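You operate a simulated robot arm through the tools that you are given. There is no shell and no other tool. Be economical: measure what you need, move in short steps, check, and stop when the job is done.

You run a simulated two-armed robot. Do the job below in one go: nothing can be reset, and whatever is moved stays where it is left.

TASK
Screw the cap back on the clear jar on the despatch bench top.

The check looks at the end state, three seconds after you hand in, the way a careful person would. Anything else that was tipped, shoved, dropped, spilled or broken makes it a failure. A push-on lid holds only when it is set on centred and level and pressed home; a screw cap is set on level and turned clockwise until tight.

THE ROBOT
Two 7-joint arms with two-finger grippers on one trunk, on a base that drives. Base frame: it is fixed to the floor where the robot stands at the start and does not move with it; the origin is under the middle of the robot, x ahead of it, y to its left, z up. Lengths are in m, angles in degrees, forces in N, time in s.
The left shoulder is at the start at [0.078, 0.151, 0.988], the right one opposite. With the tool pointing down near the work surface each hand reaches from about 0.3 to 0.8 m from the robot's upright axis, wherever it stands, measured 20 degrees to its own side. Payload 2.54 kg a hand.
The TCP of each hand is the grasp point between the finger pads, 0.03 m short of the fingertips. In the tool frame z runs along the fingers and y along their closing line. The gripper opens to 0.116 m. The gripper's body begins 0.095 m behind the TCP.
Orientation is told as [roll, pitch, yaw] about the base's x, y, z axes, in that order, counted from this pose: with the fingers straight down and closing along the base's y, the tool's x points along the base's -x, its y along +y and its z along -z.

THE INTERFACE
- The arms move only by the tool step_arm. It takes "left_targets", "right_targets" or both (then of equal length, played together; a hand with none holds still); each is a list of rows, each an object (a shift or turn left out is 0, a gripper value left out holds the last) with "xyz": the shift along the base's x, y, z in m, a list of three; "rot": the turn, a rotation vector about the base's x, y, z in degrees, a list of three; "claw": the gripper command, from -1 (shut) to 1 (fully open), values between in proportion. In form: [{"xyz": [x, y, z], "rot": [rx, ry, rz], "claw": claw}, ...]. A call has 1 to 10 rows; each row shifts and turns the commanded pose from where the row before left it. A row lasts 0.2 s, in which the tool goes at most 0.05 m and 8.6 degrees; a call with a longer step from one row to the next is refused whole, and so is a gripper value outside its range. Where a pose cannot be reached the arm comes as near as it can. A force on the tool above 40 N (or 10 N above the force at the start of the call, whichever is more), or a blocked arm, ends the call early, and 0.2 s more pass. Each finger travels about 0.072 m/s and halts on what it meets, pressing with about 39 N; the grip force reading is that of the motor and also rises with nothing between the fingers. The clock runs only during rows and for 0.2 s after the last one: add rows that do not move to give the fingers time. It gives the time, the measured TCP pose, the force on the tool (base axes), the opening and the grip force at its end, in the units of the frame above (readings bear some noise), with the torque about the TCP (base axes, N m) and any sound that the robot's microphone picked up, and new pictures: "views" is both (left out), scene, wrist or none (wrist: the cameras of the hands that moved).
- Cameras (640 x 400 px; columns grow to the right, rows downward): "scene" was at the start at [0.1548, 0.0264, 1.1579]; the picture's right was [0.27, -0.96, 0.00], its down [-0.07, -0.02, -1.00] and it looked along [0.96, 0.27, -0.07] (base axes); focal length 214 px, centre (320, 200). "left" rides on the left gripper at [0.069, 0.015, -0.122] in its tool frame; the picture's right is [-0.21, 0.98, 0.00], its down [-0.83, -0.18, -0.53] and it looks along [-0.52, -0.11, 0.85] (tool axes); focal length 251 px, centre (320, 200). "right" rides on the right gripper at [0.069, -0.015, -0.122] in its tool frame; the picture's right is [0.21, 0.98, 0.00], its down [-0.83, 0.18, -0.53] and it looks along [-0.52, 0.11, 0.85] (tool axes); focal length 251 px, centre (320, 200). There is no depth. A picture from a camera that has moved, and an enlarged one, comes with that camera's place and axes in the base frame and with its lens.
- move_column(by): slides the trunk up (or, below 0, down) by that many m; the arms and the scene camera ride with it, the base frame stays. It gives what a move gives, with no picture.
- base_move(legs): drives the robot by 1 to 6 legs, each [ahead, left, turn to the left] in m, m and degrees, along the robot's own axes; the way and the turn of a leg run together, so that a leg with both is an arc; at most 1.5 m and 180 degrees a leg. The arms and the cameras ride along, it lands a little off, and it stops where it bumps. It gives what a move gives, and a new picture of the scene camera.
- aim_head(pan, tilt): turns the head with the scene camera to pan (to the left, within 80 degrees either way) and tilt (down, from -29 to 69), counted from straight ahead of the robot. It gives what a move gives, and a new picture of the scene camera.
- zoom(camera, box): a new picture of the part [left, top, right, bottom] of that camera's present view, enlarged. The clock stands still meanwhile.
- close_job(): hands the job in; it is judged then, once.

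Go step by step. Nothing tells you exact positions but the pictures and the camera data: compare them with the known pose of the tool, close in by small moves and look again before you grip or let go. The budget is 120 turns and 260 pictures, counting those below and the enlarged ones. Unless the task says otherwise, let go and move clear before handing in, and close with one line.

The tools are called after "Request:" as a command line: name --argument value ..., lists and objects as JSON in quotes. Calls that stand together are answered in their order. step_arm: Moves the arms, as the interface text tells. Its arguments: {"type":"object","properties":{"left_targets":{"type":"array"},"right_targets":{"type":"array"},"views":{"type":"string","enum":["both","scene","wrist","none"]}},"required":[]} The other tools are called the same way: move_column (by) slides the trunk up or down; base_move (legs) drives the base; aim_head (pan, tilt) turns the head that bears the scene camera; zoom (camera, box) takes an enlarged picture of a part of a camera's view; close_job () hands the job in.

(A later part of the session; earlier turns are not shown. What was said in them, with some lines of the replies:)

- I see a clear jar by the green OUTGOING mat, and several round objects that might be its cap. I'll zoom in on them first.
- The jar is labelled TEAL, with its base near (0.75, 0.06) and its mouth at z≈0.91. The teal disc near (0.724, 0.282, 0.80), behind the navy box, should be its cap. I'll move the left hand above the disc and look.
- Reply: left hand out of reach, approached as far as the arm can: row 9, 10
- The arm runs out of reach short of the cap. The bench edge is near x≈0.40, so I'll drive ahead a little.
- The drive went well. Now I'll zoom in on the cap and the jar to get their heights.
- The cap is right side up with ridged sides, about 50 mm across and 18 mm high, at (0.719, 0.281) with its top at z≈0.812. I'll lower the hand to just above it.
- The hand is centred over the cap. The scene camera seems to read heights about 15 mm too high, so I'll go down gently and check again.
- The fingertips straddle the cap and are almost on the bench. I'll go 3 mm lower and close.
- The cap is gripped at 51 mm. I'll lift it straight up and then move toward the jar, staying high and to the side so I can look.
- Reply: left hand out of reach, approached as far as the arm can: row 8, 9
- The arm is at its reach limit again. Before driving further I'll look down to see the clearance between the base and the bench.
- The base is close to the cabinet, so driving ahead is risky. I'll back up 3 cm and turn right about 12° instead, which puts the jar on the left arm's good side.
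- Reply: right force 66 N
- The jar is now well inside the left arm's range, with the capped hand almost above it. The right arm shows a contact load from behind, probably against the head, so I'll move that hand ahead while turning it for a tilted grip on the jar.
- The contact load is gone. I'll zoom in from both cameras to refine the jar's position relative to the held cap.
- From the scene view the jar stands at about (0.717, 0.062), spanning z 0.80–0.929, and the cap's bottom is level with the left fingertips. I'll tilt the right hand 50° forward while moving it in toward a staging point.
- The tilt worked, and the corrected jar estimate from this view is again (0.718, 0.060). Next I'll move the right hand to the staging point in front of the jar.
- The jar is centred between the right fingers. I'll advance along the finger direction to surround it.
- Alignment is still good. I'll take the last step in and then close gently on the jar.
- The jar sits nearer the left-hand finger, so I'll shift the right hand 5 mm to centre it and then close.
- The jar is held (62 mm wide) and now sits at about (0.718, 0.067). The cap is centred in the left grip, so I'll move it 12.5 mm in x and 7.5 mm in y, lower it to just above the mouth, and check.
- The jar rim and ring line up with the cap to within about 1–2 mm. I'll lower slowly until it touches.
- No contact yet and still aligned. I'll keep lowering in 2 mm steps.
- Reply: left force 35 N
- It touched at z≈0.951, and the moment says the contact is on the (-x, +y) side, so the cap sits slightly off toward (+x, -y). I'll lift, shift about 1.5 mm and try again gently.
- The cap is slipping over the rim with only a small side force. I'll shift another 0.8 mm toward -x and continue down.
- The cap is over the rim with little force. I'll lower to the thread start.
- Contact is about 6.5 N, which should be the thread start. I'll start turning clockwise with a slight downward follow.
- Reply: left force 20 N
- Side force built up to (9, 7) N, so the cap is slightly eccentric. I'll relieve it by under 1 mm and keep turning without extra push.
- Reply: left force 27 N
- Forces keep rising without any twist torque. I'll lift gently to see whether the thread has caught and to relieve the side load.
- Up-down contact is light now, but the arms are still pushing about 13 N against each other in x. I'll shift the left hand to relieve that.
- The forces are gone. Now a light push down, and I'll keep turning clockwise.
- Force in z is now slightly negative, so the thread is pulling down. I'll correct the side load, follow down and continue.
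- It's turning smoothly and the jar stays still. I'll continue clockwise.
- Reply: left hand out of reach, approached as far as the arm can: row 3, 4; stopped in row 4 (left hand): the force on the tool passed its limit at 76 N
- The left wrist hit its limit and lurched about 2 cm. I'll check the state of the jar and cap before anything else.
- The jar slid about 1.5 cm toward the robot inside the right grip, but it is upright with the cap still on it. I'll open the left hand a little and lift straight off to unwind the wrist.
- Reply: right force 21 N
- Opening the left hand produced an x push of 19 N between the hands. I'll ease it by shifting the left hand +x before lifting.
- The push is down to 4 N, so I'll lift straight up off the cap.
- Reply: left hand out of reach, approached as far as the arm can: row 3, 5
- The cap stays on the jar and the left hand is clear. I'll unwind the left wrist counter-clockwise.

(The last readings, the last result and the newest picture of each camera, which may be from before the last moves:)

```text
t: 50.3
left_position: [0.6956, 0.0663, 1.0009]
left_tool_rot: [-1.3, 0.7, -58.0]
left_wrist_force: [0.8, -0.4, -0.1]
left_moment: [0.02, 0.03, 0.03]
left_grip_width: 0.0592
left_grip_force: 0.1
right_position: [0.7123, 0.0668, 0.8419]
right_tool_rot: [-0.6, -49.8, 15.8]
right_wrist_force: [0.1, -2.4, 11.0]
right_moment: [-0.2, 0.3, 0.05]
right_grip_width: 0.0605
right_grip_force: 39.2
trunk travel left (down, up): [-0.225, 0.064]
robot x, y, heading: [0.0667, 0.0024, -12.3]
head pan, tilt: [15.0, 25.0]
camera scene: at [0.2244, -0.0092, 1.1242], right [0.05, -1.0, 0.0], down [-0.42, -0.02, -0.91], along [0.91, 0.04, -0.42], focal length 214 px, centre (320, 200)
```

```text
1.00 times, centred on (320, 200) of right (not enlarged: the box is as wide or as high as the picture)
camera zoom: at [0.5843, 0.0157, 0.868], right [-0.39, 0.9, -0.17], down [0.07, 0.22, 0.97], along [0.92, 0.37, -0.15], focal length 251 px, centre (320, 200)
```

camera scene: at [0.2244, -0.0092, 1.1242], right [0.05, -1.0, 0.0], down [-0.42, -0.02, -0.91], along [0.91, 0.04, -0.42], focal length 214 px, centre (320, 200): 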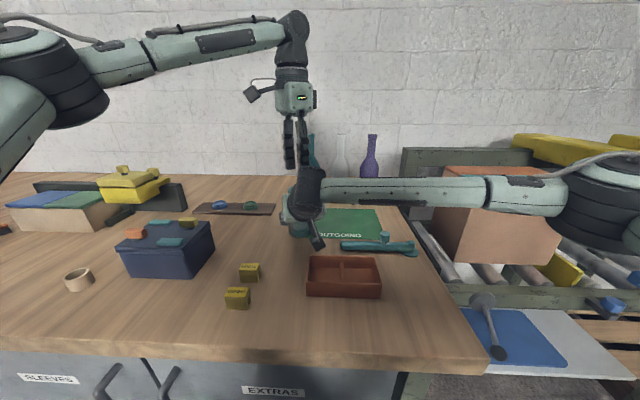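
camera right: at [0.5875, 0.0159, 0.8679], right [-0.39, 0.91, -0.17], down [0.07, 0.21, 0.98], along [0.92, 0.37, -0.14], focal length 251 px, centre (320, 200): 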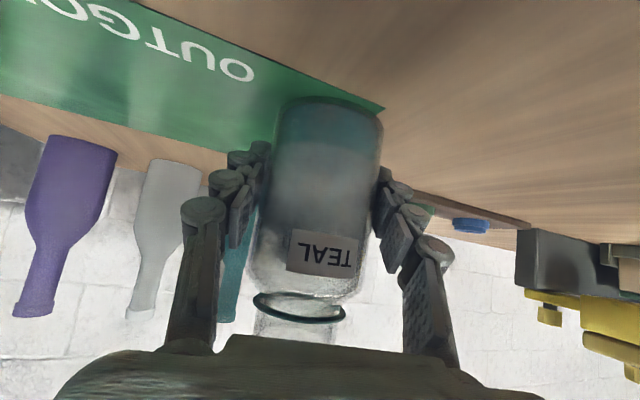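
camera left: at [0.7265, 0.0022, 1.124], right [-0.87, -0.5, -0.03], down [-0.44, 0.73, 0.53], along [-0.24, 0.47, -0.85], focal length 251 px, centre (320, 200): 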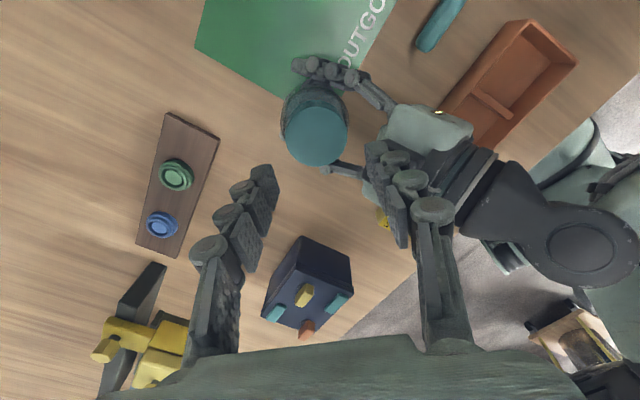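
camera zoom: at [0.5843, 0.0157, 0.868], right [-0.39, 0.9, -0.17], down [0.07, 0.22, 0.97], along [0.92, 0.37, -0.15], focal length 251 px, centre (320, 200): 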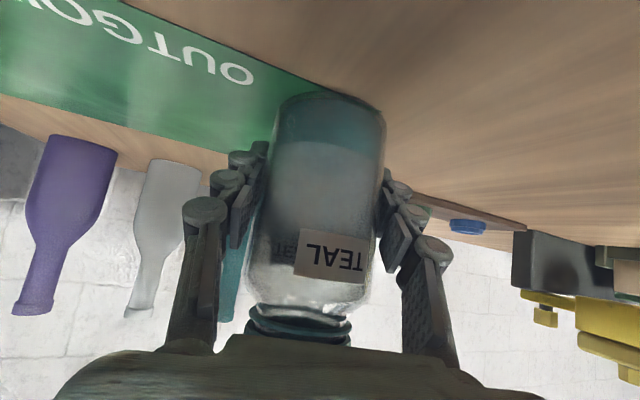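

The left wrist is unwound to -58° and both hands are fine. Now I'll open the right hand slightly so the jar settles and I can regrip it further back.

Request:
step_arm --right_targets '[{"claw": 0.15}, {"claw": 0.25}, {"claw": 0.35}, {}]' --views "wrist"

Request:
zoom --camera "left" --box '[160, 60, 480, 260]'

```text
t: 51.3
left_position: [0.6968, 0.0671, 1.0002]
left_tool_rot: [-1.5, 0.7, -58.1]
left_wrist_force: [0.3, 0.6, 0.6]
left_moment: [-0.03, 0.02, -0.01]
left_grip_width: 0.0594
left_grip_force: 0.0
right_position: [0.7137, 0.067, 0.8414]
right_tool_rot: [-0.7, -49.8, 15.8]
right_wrist_force: [-0.2, 0.5, 1.1]
right_moment: [-0.03, -0.03, 0.0]
right_grip_width: 0.0783
right_grip_force: 0.1
trunk travel left (down, up): [-0.225, 0.064]
robot x, y, heading: [0.0713, -0.0035, -12.4]
head pan, tilt: [15.0, 25.0]
camera right: at [0.5849, 0.0159, 0.8673], right [-0.39, 0.9, -0.17], down [0.07, 0.22, 0.97], along [0.92, 0.37, -0.15], focal length 251 px, centre (320, 200)
```

right: 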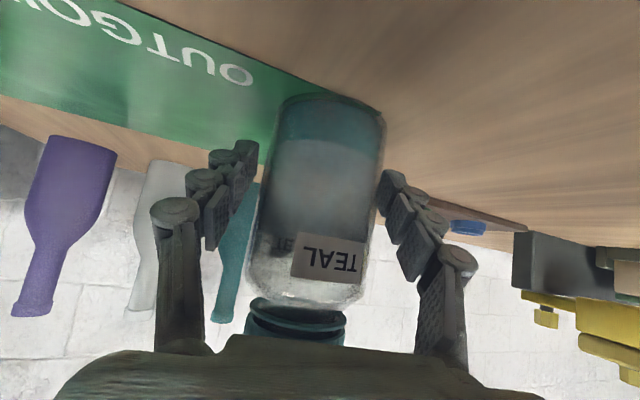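

```text
2.00 times, centred on (320, 160) of left
camera zoom: at [0.6766, 0.1313, 1.1225], right [0.94, 0.33, -0.03], down [0.3, -0.8, 0.53], along [0.15, -0.51, -0.85], focal length 503 px, centre (320, 280)
```

zoom: 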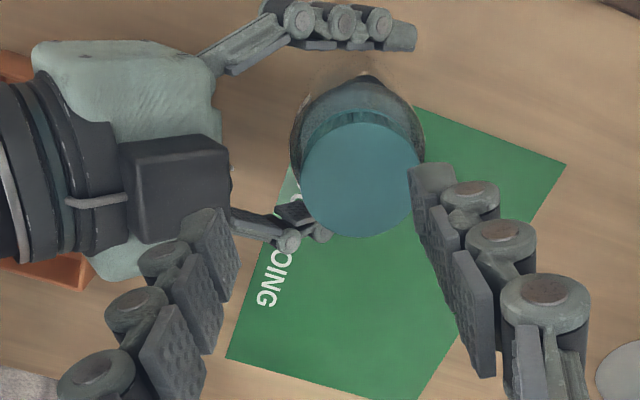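

The jar is standing at about (0.711, 0.066) with its cap on. I'll back the right hand off 1 cm and lower it slightly for clearance, then regrip. The left hand levels and turns back to -12° at the same time.

Request:
step_arm --right_targets '[{"xyz": [-0.005, -0.0013, -0.002]}, {"xyz": [-0.005, -0.0013, -0.002]}, {"claw": 0.2}, {"claw": 0.1}, {"claw": 0}, {"claw": -0.2}, {}]' --left_targets '[{"rot": [1.4, -0.7, 0], "claw": 0.25}, {"rot": [0, 0, 8]}, {"rot": [0, 0, 8]}, {"rot": [0, 0, 8]}, {"rot": [0, 0, 8]}, {"rot": [0, 0, 8]}, {"rot": [0, 0, 6]}]'

Request:
zoom --camera "left" --box '[160, 60, 480, 260]'

```text
t: 52.9
left_position: [0.6955, 0.0667, 1.0004]
left_tool_rot: [-0.1, 1.4, -11.8]
left_wrist_force: [0.4, -0.6, 0.1]
left_moment: [-0.02, -0.03, -0.02]
left_grip_width: 0.0727
left_grip_force: 0.2
right_position: [0.7023, 0.0646, 0.8373]
right_tool_rot: [-0.8, -49.8, 15.8]
right_wrist_force: [-1.1, -0.9, 1.0]
right_moment: [-0.16, 0.1, 0.02]
right_grip_width: 0.0618
right_grip_force: 39.2
trunk travel left (down, up): [-0.225, 0.064]
robot x, y, heading: [0.0708, -0.0011, -12.4]
head pan, tilt: [15.0, 25.0]
camera scene: at [0.225, -0.009, 1.1241], right [0.05, -1.0, 0.0], down [-0.42, -0.02, -0.91], along [0.91, 0.04, -0.42], focal length 214 px, centre (320, 200)
camera right: at [0.5745, 0.0134, 0.8629], right [-0.39, 0.9, -0.17], down [0.07, 0.22, 0.97], along [0.92, 0.37, -0.15], focal length 251 px, centre (320, 200)
camera left: at [0.6354, 0.0937, 1.124], right [0.41, 0.91, -0.01], down [0.78, -0.35, 0.51], along [0.46, -0.22, -0.86], focal length 251 px, centre (320, 200)
```

scene: 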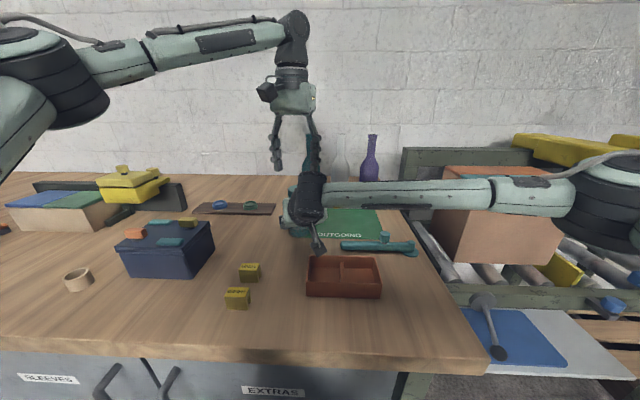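
right: 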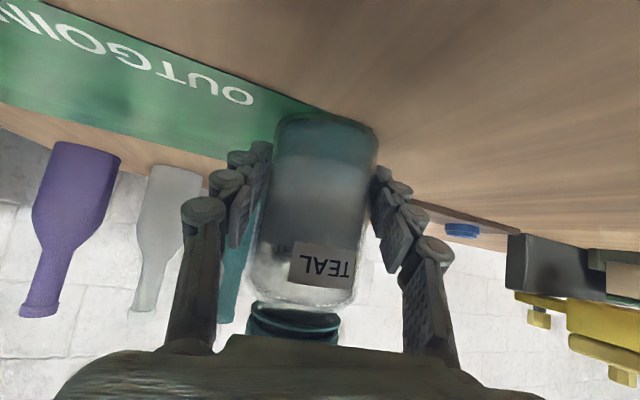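
left: 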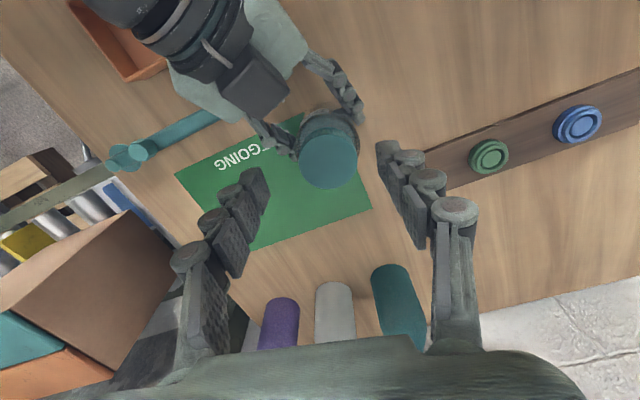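

```text
2.00 times, centred on (320, 160) of left
camera zoom: at [0.6354, 0.0937, 1.124], right [0.41, 0.91, -0.01], down [0.78, -0.35, 0.51], along [0.46, -0.22, -0.86], focal length 503 px, centre (320, 280)
```

zoom: 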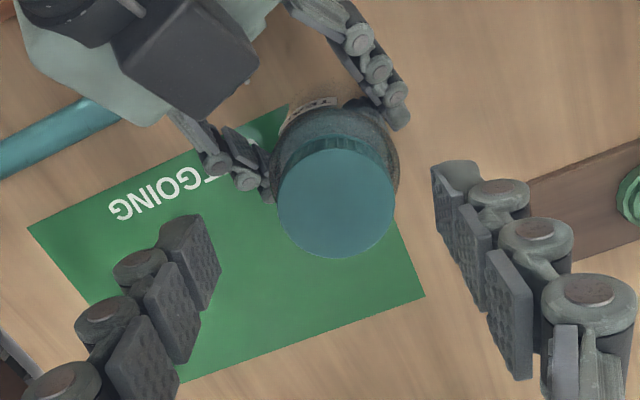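

The jar is regripped. I'll level the left hand, centre it over the cap at about (0.7095, 0.066) and descend in two stages.

Request:
step_arm --left_targets '[{"xyz": [0.014, -0.0005, 0], "rot": [0, -1.4, 0]}, {"xyz": [0, 0, -0.012]}, {"xyz": [0, 0, -0.012]}, {"xyz": [0, 0, -0.011]}, {}]' --views "none"

Request:
zoom --camera "left" --box '[160, 60, 480, 260]'

Request:
zoom --camera "scene" --box '[256, 130, 352, 220]'

```text
t: 54.1
left_position: [0.7018, 0.0684, 0.9655]
left_tool_rot: [0.2, 0.2, -12.0]
left_wrist_force: [-0.2, -0.4, 0.5]
left_moment: [-0.04, -0.01, 0.0]
left_grip_width: 0.0722
left_grip_force: 0.0
left hand out of reach, approached as far as the arm can: row 1
right_position: [0.7027, 0.0655, 0.8364]
right_tool_rot: [-0.7, -49.8, 15.9]
right_wrist_force: [0.7, 0.4, 2.6]
right_moment: [0.12, 0.06, -0.04]
right_grip_width: 0.062
right_grip_force: 38.7
trunk travel left (down, up): [-0.225, 0.064]
robot x, y, heading: [0.0696, -0.0009, -12.3]
head pan, tilt: [15.0, 25.0]
```

```text
2.00 times, centred on (320, 160) of left
camera zoom: at [0.6397, 0.096, 1.0876], right [0.41, 0.91, 0.0], down [0.77, -0.35, 0.53], along [0.48, -0.22, -0.85], focal length 503 px, centre (320, 280)
```

zoom: 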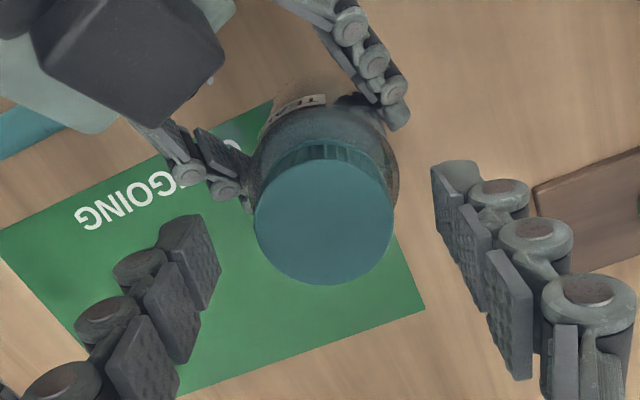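

```text
4.44 times, centred on (304, 175) of scene
camera zoom: at [0.2252, -0.0089, 1.124], right [0.05, -1.0, 0.0], down [-0.42, -0.02, -0.91], along [0.91, 0.04, -0.42], focal length 953 px, centre (391, 311)
```

zoom: 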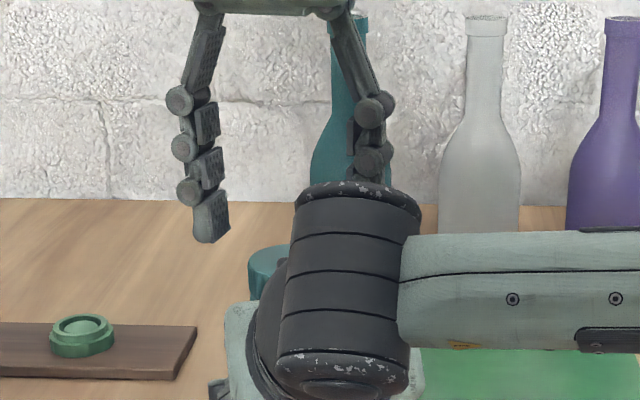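

The cap top is at (0.709, 0.066). I'll make the small correction, go down around it and close.

Request:
step_arm --left_targets '[{"xyz": [0.007, -0.0022, 0]}, {"xyz": [0, 0, -0.008]}, {"xyz": [0, 0, -0.008]}, {"xyz": [0, 0, -0.008]}, {}]' --views "none"

Request:
zoom --camera "left" --box '[160, 60, 480, 260]'

```text
t: 55.3
left_position: [0.7106, 0.0644, 0.9401]
left_tool_rot: [0.1, 0.2, -12.0]
left_wrist_force: [-0.4, 0.6, -0.1]
left_moment: [0.02, 0.02, -0.01]
left_grip_width: 0.0725
left_grip_force: 0.0
right_position: [0.702, 0.0642, 0.836]
right_tool_rot: [-0.7, -49.8, 15.8]
right_wrist_force: [0.1, 0.9, 2.4]
right_moment: [0.16, 0.02, -0.01]
right_grip_width: 0.0615
right_grip_force: 38.9
trunk travel left (down, up): [-0.225, 0.064]
robot x, y, heading: [0.0672, -0.0006, -12.6]
head pan, tilt: [15.0, 25.0]
```

```text
2.00 times, centred on (320, 160) of left
camera zoom: at [0.6464, 0.092, 1.0629], right [0.41, 0.91, 0.0], down [0.77, -0.35, 0.53], along [0.48, -0.22, -0.85], focal length 503 px, centre (320, 280)
```

zoom: 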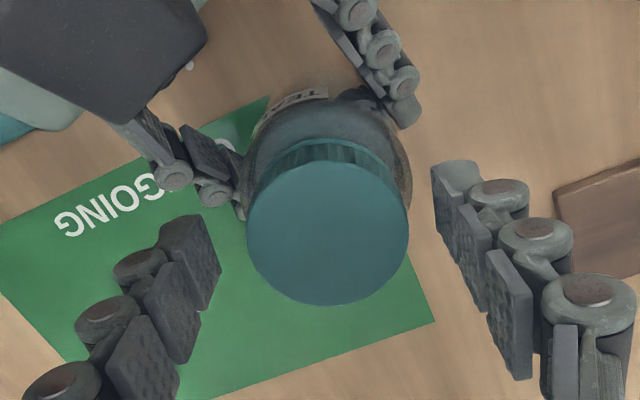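

Request:
step_arm --left_targets '[{"xyz": [0.0006, 0.0018, 0]}, {"claw": 0}, {"claw": -0.3}, {"claw": -1}, {}]' --views "none"

Request:
zoom --camera "left" --box '[160, 60, 480, 260]'

```text
t: 56.5
left_position: [0.71, 0.0667, 0.9405]
left_tool_rot: [0.2, 0.2, -12.1]
left_wrist_force: [2.8, 6.7, 1.6]
left_moment: [0.27, -0.06, -0.01]
left_grip_width: 0.0498
left_grip_force: 38.7
right_position: [0.7031, 0.0631, 0.8373]
right_tool_rot: [-0.7, -49.8, 15.8]
right_wrist_force: [-2.1, -5.0, 3.0]
right_moment: [0.71, -0.18, -0.04]
right_grip_width: 0.0618
right_grip_force: 39.1
trunk travel left (down, up): [-0.225, 0.064]
robot x, y, heading: [0.0684, -0.002, -12.3]
head pan, tilt: [15.0, 25.0]
```

```text
2.00 times, centred on (320, 160) of left
camera zoom: at [0.6472, 0.0933, 1.0629], right [0.41, 0.91, 0.0], down [0.77, -0.35, 0.53], along [0.48, -0.22, -0.85], focal length 503 px, centre (320, 280)
```

zoom: 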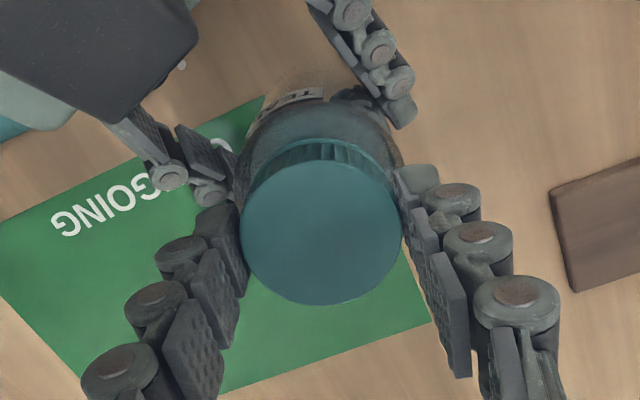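

Gripped. I'll relieve the small side force and turn clockwise again with a light follow-down.

Request:
step_arm --left_targets '[{"xyz": [0.0004, 0.001, -0.0005]}, {"rot": [0, 0, -7]}, {"rot": [0, 0, -7]}, {"rot": [0, 0, -7]}, {"rot": [0, 0, -7]}, {}]' --views "none"

```text
t: 57.9
left_position: [0.7103, 0.0669, 0.9401]
left_tool_rot: [0.1, 0.2, -40.2]
left_wrist_force: [2.1, -1.2, 2.8]
left_moment: [-0.08, -0.08, -0.05]
left_grip_width: 0.0497
left_grip_force: 39.0
right_position: [0.7023, 0.0651, 0.8373]
right_tool_rot: [-0.7, -49.8, 15.8]
right_wrist_force: [0.2, -1.4, 2.0]
right_moment: [-0.02, -0.08, 0.04]
right_grip_width: 0.0615
right_grip_force: 39.2
trunk travel left (down, up): [-0.225, 0.064]
robot x, y, heading: [0.0661, 0.0011, -12.1]
head pan, tilt: [15.0, 25.0]
```

Forces are low. Continuing.

Request:
step_arm --left_targets '[{"rot": [0, 0, -8], "xyz": [0, 0, -0.0003]}, {"rot": [0, 0, -8]}, {"rot": [0, 0, -8], "xyz": [0, 0, -0.0003]}, {"rot": [0, 0, -8]}, {"rot": [0, 0, -8], "xyz": [0, 0, -0.0003]}, {"rot": [0, 0, -8]}, {}]' --views "none"

```text
t: 59.5
left_position: [0.7099, 0.0668, 0.9393]
left_tool_rot: [0.1, 0.2, -88.1]
left_wrist_force: [-0.3, 3.5, 6.2]
left_moment: [0.1, 0.09, 1.06]
left_grip_width: 0.0475
left_grip_force: 39.0
right_position: [0.7039, 0.0632, 0.8365]
right_tool_rot: [-0.9, -49.9, 15.7]
right_wrist_force: [1.5, -2.2, 0.2]
right_moment: [0.05, 0.07, -1.08]
right_grip_width: 0.0618
right_grip_force: 39.0
trunk travel left (down, up): [-0.225, 0.064]
robot x, y, heading: [0.0705, -0.0034, -12.3]
head pan, tilt: [15.0, 25.0]
```

Torque has jumped to about 1.06 N m, so the cap is tightening. I'll look before going further.

Request:
zoom --camera "left" --box '[160, 60, 480, 260]'

Request:
zoom --camera "right" --box '[160, 200, 480, 400]'

```text
2.00 times, centred on (320, 160) of left
camera zoom: at [0.7235, 0.135, 1.0619], right [0.98, -0.18, 0.0], down [-0.15, -0.83, 0.53], along [-0.1, -0.52, -0.85], focal length 503 px, centre (320, 280)
```

zoom: 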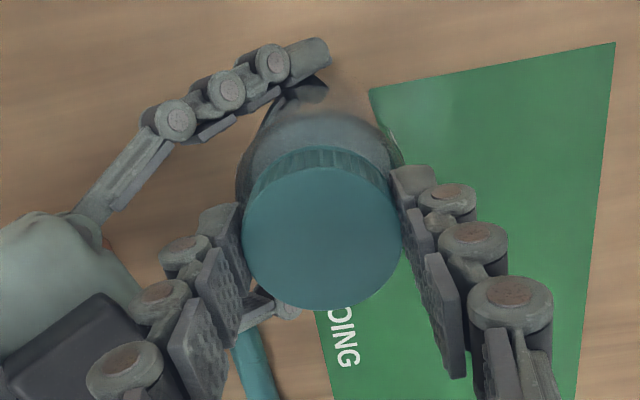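

```text
2.00 times, centred on (320, 300) of right
camera zoom: at [0.5751, 0.0128, 0.863], right [-0.39, 0.91, -0.17], down [0.07, 0.22, 0.97], along [0.92, 0.37, -0.15], focal length 503 px, centre (320, 0)
```

zoom: 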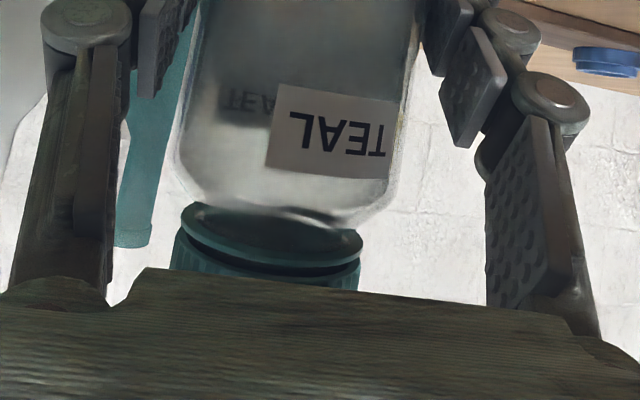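

The cap is level and close to the ring. I'll turn a little more and watch the torque.

Request:
step_arm --left_targets '[{"rot": [0, 0, -6]}, {"rot": [0, 0, -6]}, {}]' --views "none"

Request:
zoom --camera "right" --box '[160, 200, 480, 400]'

```text
t: 60.3
left_position: [0.7091, 0.0668, 0.9384]
left_tool_rot: [0.2, 0.2, -100.2]
left_wrist_force: [2.4, 3.7, 8.4]
left_moment: [-0.05, 0.08, 0.87]
left_grip_width: 0.0476
left_grip_force: 39.2
right_position: [0.7029, 0.0627, 0.8377]
right_tool_rot: [-0.8, -49.8, 15.8]
right_wrist_force: [0.3, -7.8, 0.3]
right_moment: [0.07, -0.03, -0.8]
right_grip_width: 0.0621
right_grip_force: 39.1
trunk travel left (down, up): [-0.225, 0.064]
robot x, y, heading: [0.0678, 0.0013, -12.1]
head pan, tilt: [15.0, 25.0]
```

```text
2.00 times, centred on (320, 300) of right
camera zoom: at [0.5745, 0.0126, 0.8631], right [-0.39, 0.9, -0.17], down [0.07, 0.22, 0.97], along [0.92, 0.37, -0.15], focal length 503 px, centre (320, 0)
```

zoom: 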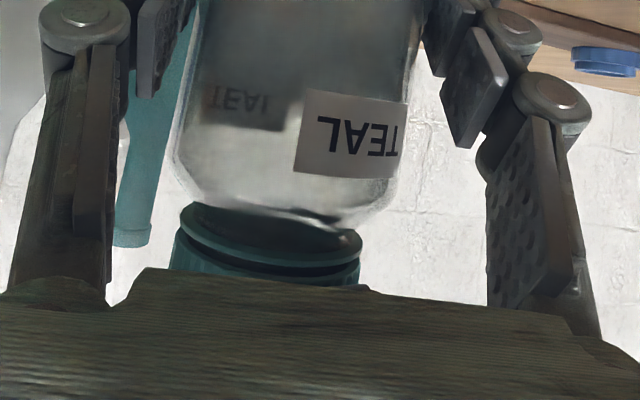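

The jar itself now starts to turn in the right grip at about 1 N m, with the cap level and down by the collar, so the cap is tight. I'll open the left hand a little and lift straight off.

Request:
step_arm --left_targets '[{"xyz": [0, 0, 0.0005], "claw": -0.03}, {"claw": 0.02}, {}]' --views "none"

Request:
zoom --camera "left" --box '[160, 60, 480, 260]'

```text
t: 61.1
left_position: [0.7106, 0.0673, 0.9384]
left_tool_rot: [0.1, 0.2, -100.0]
left_wrist_force: [0.3, 0.7, -0.4]
left_moment: [0.01, 0.02, 0.01]
left_grip_width: 0.0591
left_grip_force: 0.0
right_position: [0.7029, 0.066, 0.8366]
right_tool_rot: [-0.7, -49.9, 16.0]
right_wrist_force: [-1.0, 1.6, 2.1]
right_moment: [-0.02, 0.15, -0.02]
right_grip_width: 0.0624
right_grip_force: 39.0
trunk travel left (down, up): [-0.225, 0.064]
robot x, y, heading: [0.0686, -0.0003, -12.3]
head pan, tilt: [15.0, 25.0]
```

```text
2.00 times, centred on (320, 160) of left
camera zoom: at [0.7372, 0.1312, 1.0611], right [0.92, -0.38, 0.0], down [-0.32, -0.78, 0.53], along [-0.2, -0.49, -0.85], focal length 503 px, centre (320, 280)
```

zoom: 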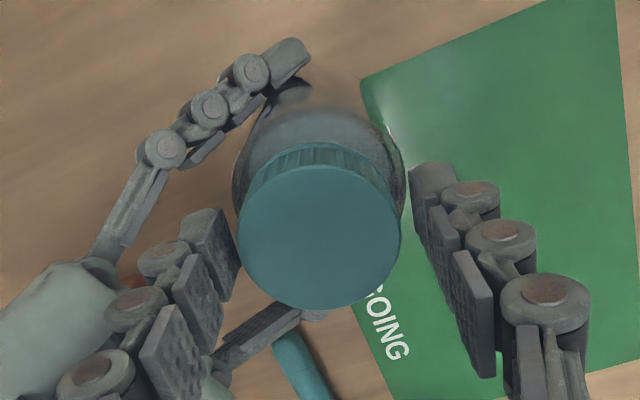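

It released cleanly. I'll lift the left hand clear and swing it away to the left.

Request:
step_arm --left_targets '[{"xyz": [0.001, 0, 0.005]}, {"xyz": [0, 0, 0.015]}, {"xyz": [0, 0, 0.02]}, {"xyz": [0, 0, 0.02]}, {"xyz": [-0.005, 0.03, 0.01]}, {"xyz": [-0.005, 0.04, 0]}, {"xyz": [-0.005, 0.04, 0]}, {"xyz": [-0.005, 0.04, 0]}, {}]' --views "wrist"

Request:
zoom --camera "right" --box '[0, 0, 640, 400]'

```text
t: 63.1
left_position: [0.6903, 0.2194, 1.0086]
left_tool_rot: [0.1, 0.2, -100.1]
left_wrist_force: [1.0, 0.0, 0.3]
left_moment: [-0.02, -0.01, -0.04]
left_grip_width: 0.0596
left_grip_force: 0.1
right_position: [0.7034, 0.0654, 0.8373]
right_tool_rot: [-0.8, -49.9, 15.9]
right_wrist_force: [1.3, -1.6, 2.6]
right_moment: [0.04, 0.07, 0.02]
right_grip_width: 0.0624
right_grip_force: 39.2
trunk travel left (down, up): [-0.225, 0.064]
robot x, y, heading: [0.0666, 0.0023, -12.0]
head pan, tilt: [15.0, 25.0]
camera left: at [0.7182, 0.2833, 1.1307], right [0.92, -0.38, 0.0], down [-0.32, -0.78, 0.53], along [-0.2, -0.49, -0.85], focal length 251 px, centre (320, 200)
```

left: 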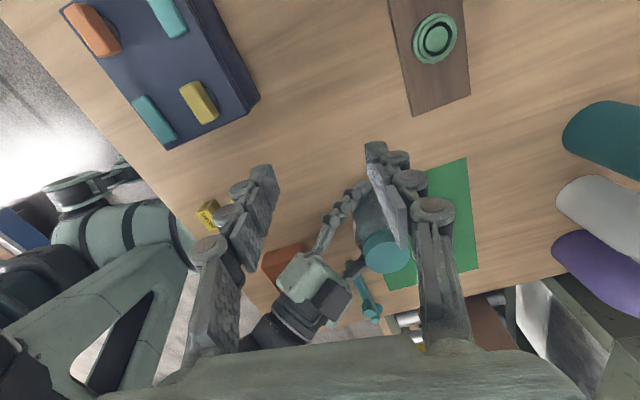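

```text
1.00 times, centred on (320, 200) of right (not enlarged: the box is as wide or as high as the picture)
camera zoom: at [0.5746, 0.0134, 0.863], right [-0.39, 0.9, -0.17], down [0.07, 0.22, 0.97], along [0.92, 0.37, -0.15], focal length 251 px, centre (320, 200)
```

zoom: 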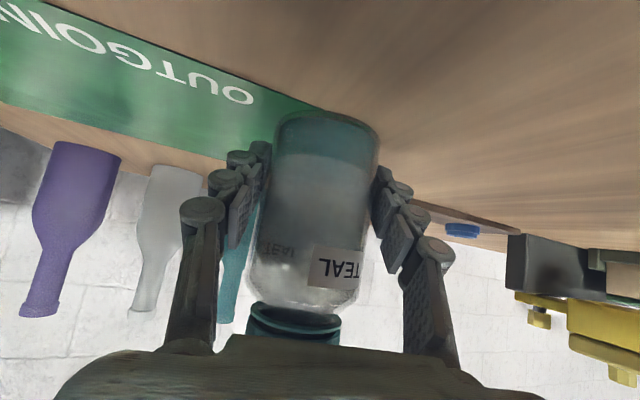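

Left hand clear. Now I'll open the right hand and back out along the finger line.

Request:
step_arm --right_targets '[{"claw": 0.2}, {"claw": 0.4}, {"claw": 0.7}, {}, {"xyz": [-0.0155, -0.0044, 0.0128]}, {"xyz": [-0.0163, -0.0044, 0.0141]}, {"xyz": [-0.0163, -0.0044, 0.0141]}, {"xyz": [-0.0163, -0.0044, 0.0141]}, {"xyz": [-0.0163, -0.0044, 0.0141]}, {"xyz": [-0.02, -0.0044, 0.02]}]' --views "wrist"

Request:
step_arm --right_targets '[{"xyz": [-0.02, -0.03, 0.02]}, {"xyz": [-0.02, -0.03, 0.02]}, {"xyz": [-0.01, -0.04, 0.01]}, {"xyz": [0, -0.04, 0.01]}, {"xyz": [0, -0.04, 0]}, {}]' --views "scene"

Request:
zoom --camera "scene" --box '[240, 130, 400, 250]'

```text
t: 65.3
left_position: [0.691, 0.2203, 1.0083]
left_tool_rot: [0.1, 0.2, -100.0]
left_wrist_force: [-0.4, -0.1, 0.5]
left_moment: [0.0, -0.02, -0.01]
left_grip_width: 0.059
left_grip_force: 0.1
right_position: [0.603, 0.0377, 0.9281]
right_tool_rot: [-0.7, -49.8, 15.9]
right_wrist_force: [-0.6, 0.1, 0.0]
right_moment: [-0.01, 0.0, -0.01]
right_grip_width: 0.0985
right_grip_force: 0.2
trunk travel left (down, up): [-0.225, 0.064]
robot x, y, heading: [0.0645, 0.0066, -12.3]
head pan, tilt: [15.0, 25.0]
camera right: at [0.4735, -0.0135, 0.9536], right [-0.39, 0.9, -0.17], down [0.07, 0.22, 0.97], along [0.92, 0.37, -0.15], focal length 251 px, centre (320, 200)
```

right: 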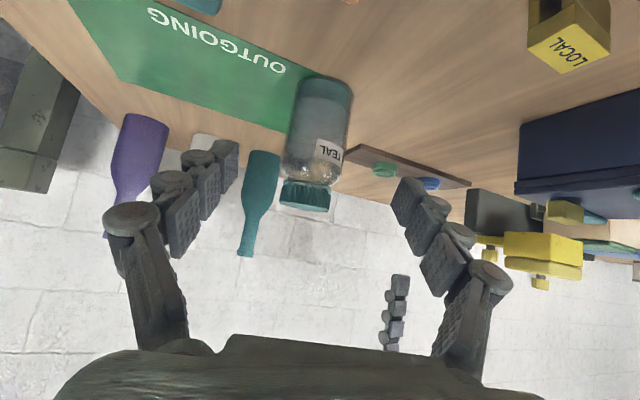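

```text
t: 66.7
left_position: [0.6905, 0.2204, 1.0075]
left_tool_rot: [0.0, 0.2, -100.1]
left_wrist_force: [-0.6, 0.0, 0.2]
left_moment: [0.0, 0.01, -0.02]
left_grip_width: 0.0592
left_grip_force: 0.0
right_position: [0.5548, -0.1429, 0.9864]
right_tool_rot: [-0.8, -49.8, 15.9]
right_wrist_force: [-0.4, -0.5, 0.1]
right_moment: [0.01, 0.01, -0.04]
right_grip_width: 0.0985
right_grip_force: 0.0
trunk travel left (down, up): [-0.225, 0.064]
robot x, y, heading: [0.0682, 0.0003, -12.3]
head pan, tilt: [15.0, 25.0]
camera scene: at [0.2253, -0.0088, 1.124], right [0.05, -1.0, 0.0], down [-0.42, -0.02, -0.91], along [0.91, 0.04, -0.42], focal length 214 px, centre (320, 200)
```

scene: 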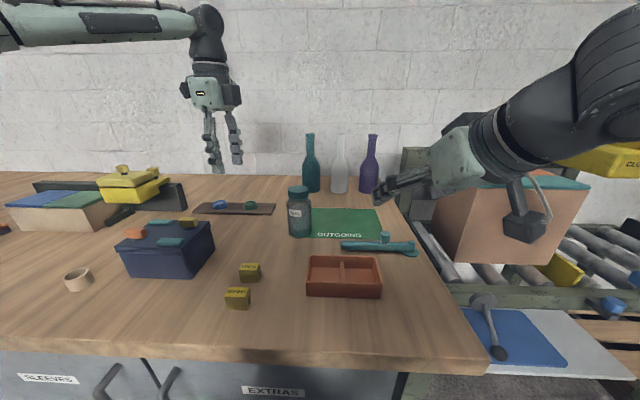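

```text
3.33 times, centred on (320, 190) of scene
camera zoom: at [0.2253, -0.0088, 1.124], right [0.05, -1.0, 0.0], down [-0.42, -0.02, -0.91], along [0.91, 0.04, -0.42], focal length 715 px, centre (320, 233)
```

zoom: 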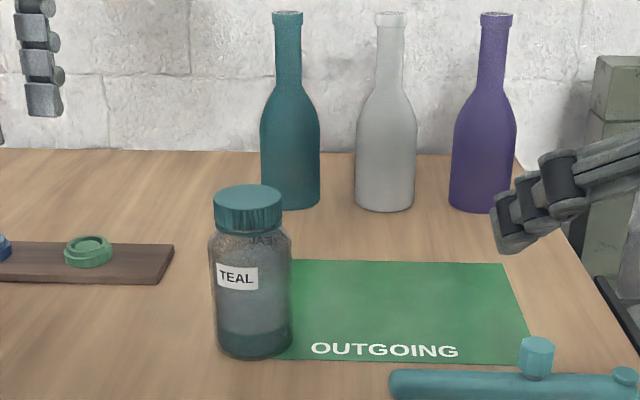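

The jar stands capped. I'll zoom in closely to check that the cap is level and seated.

Request:
zoom --camera "scene" --box '[276, 178, 324, 208]'

Request:
zoom --camera "right" --box '[200, 60, 520, 260]'

```text
13.33 times, centred on (300, 193) of scene
camera zoom: at [0.2253, -0.0088, 1.124], right [0.05, -1.0, 0.0], down [-0.42, -0.02, -0.91], along [0.91, 0.04, -0.42], focal length 2860 px, centre (587, 293)
```

zoom: 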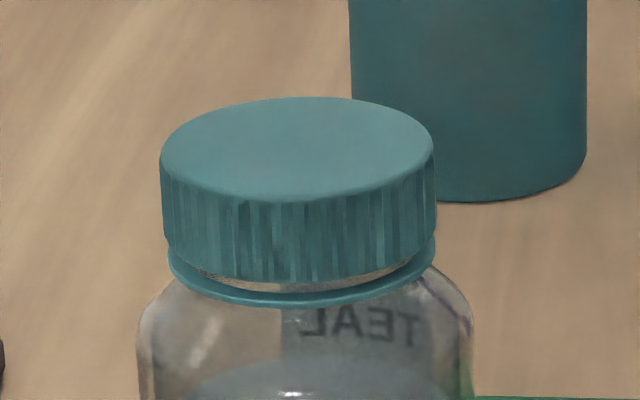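

```text
2.00 times, centred on (360, 160) of right
camera zoom: at [0.4258, -0.1941, 1.0113], right [-0.39, 0.9, -0.17], down [0.07, 0.22, 0.97], along [0.92, 0.37, -0.15], focal length 503 px, centre (240, 280)
```

zoom: 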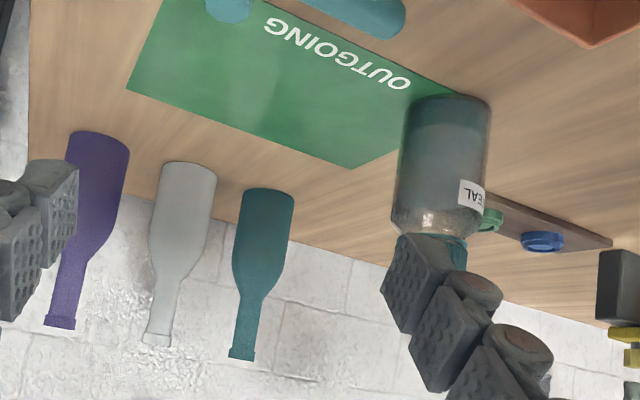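

The cap is level and tight on the upright TEAL jar. Both hands have let go and are clear, and nothing else has moved, so I'm handing in.

Request:
close_job

```text
The job is handed in.
```

I screwed the teal cap back onto the clear jar and turned it clockwise until the jar itself began to slip in the grip, at about 1 N m. In the last close-up the cap looked level, with a gap of 1–2 mm to the collar on one side. The left wrist hit its limit partway through and pushed the jar. It ended about 1 cm from where it started, still upright, and nothing else on the bench was disturbed.
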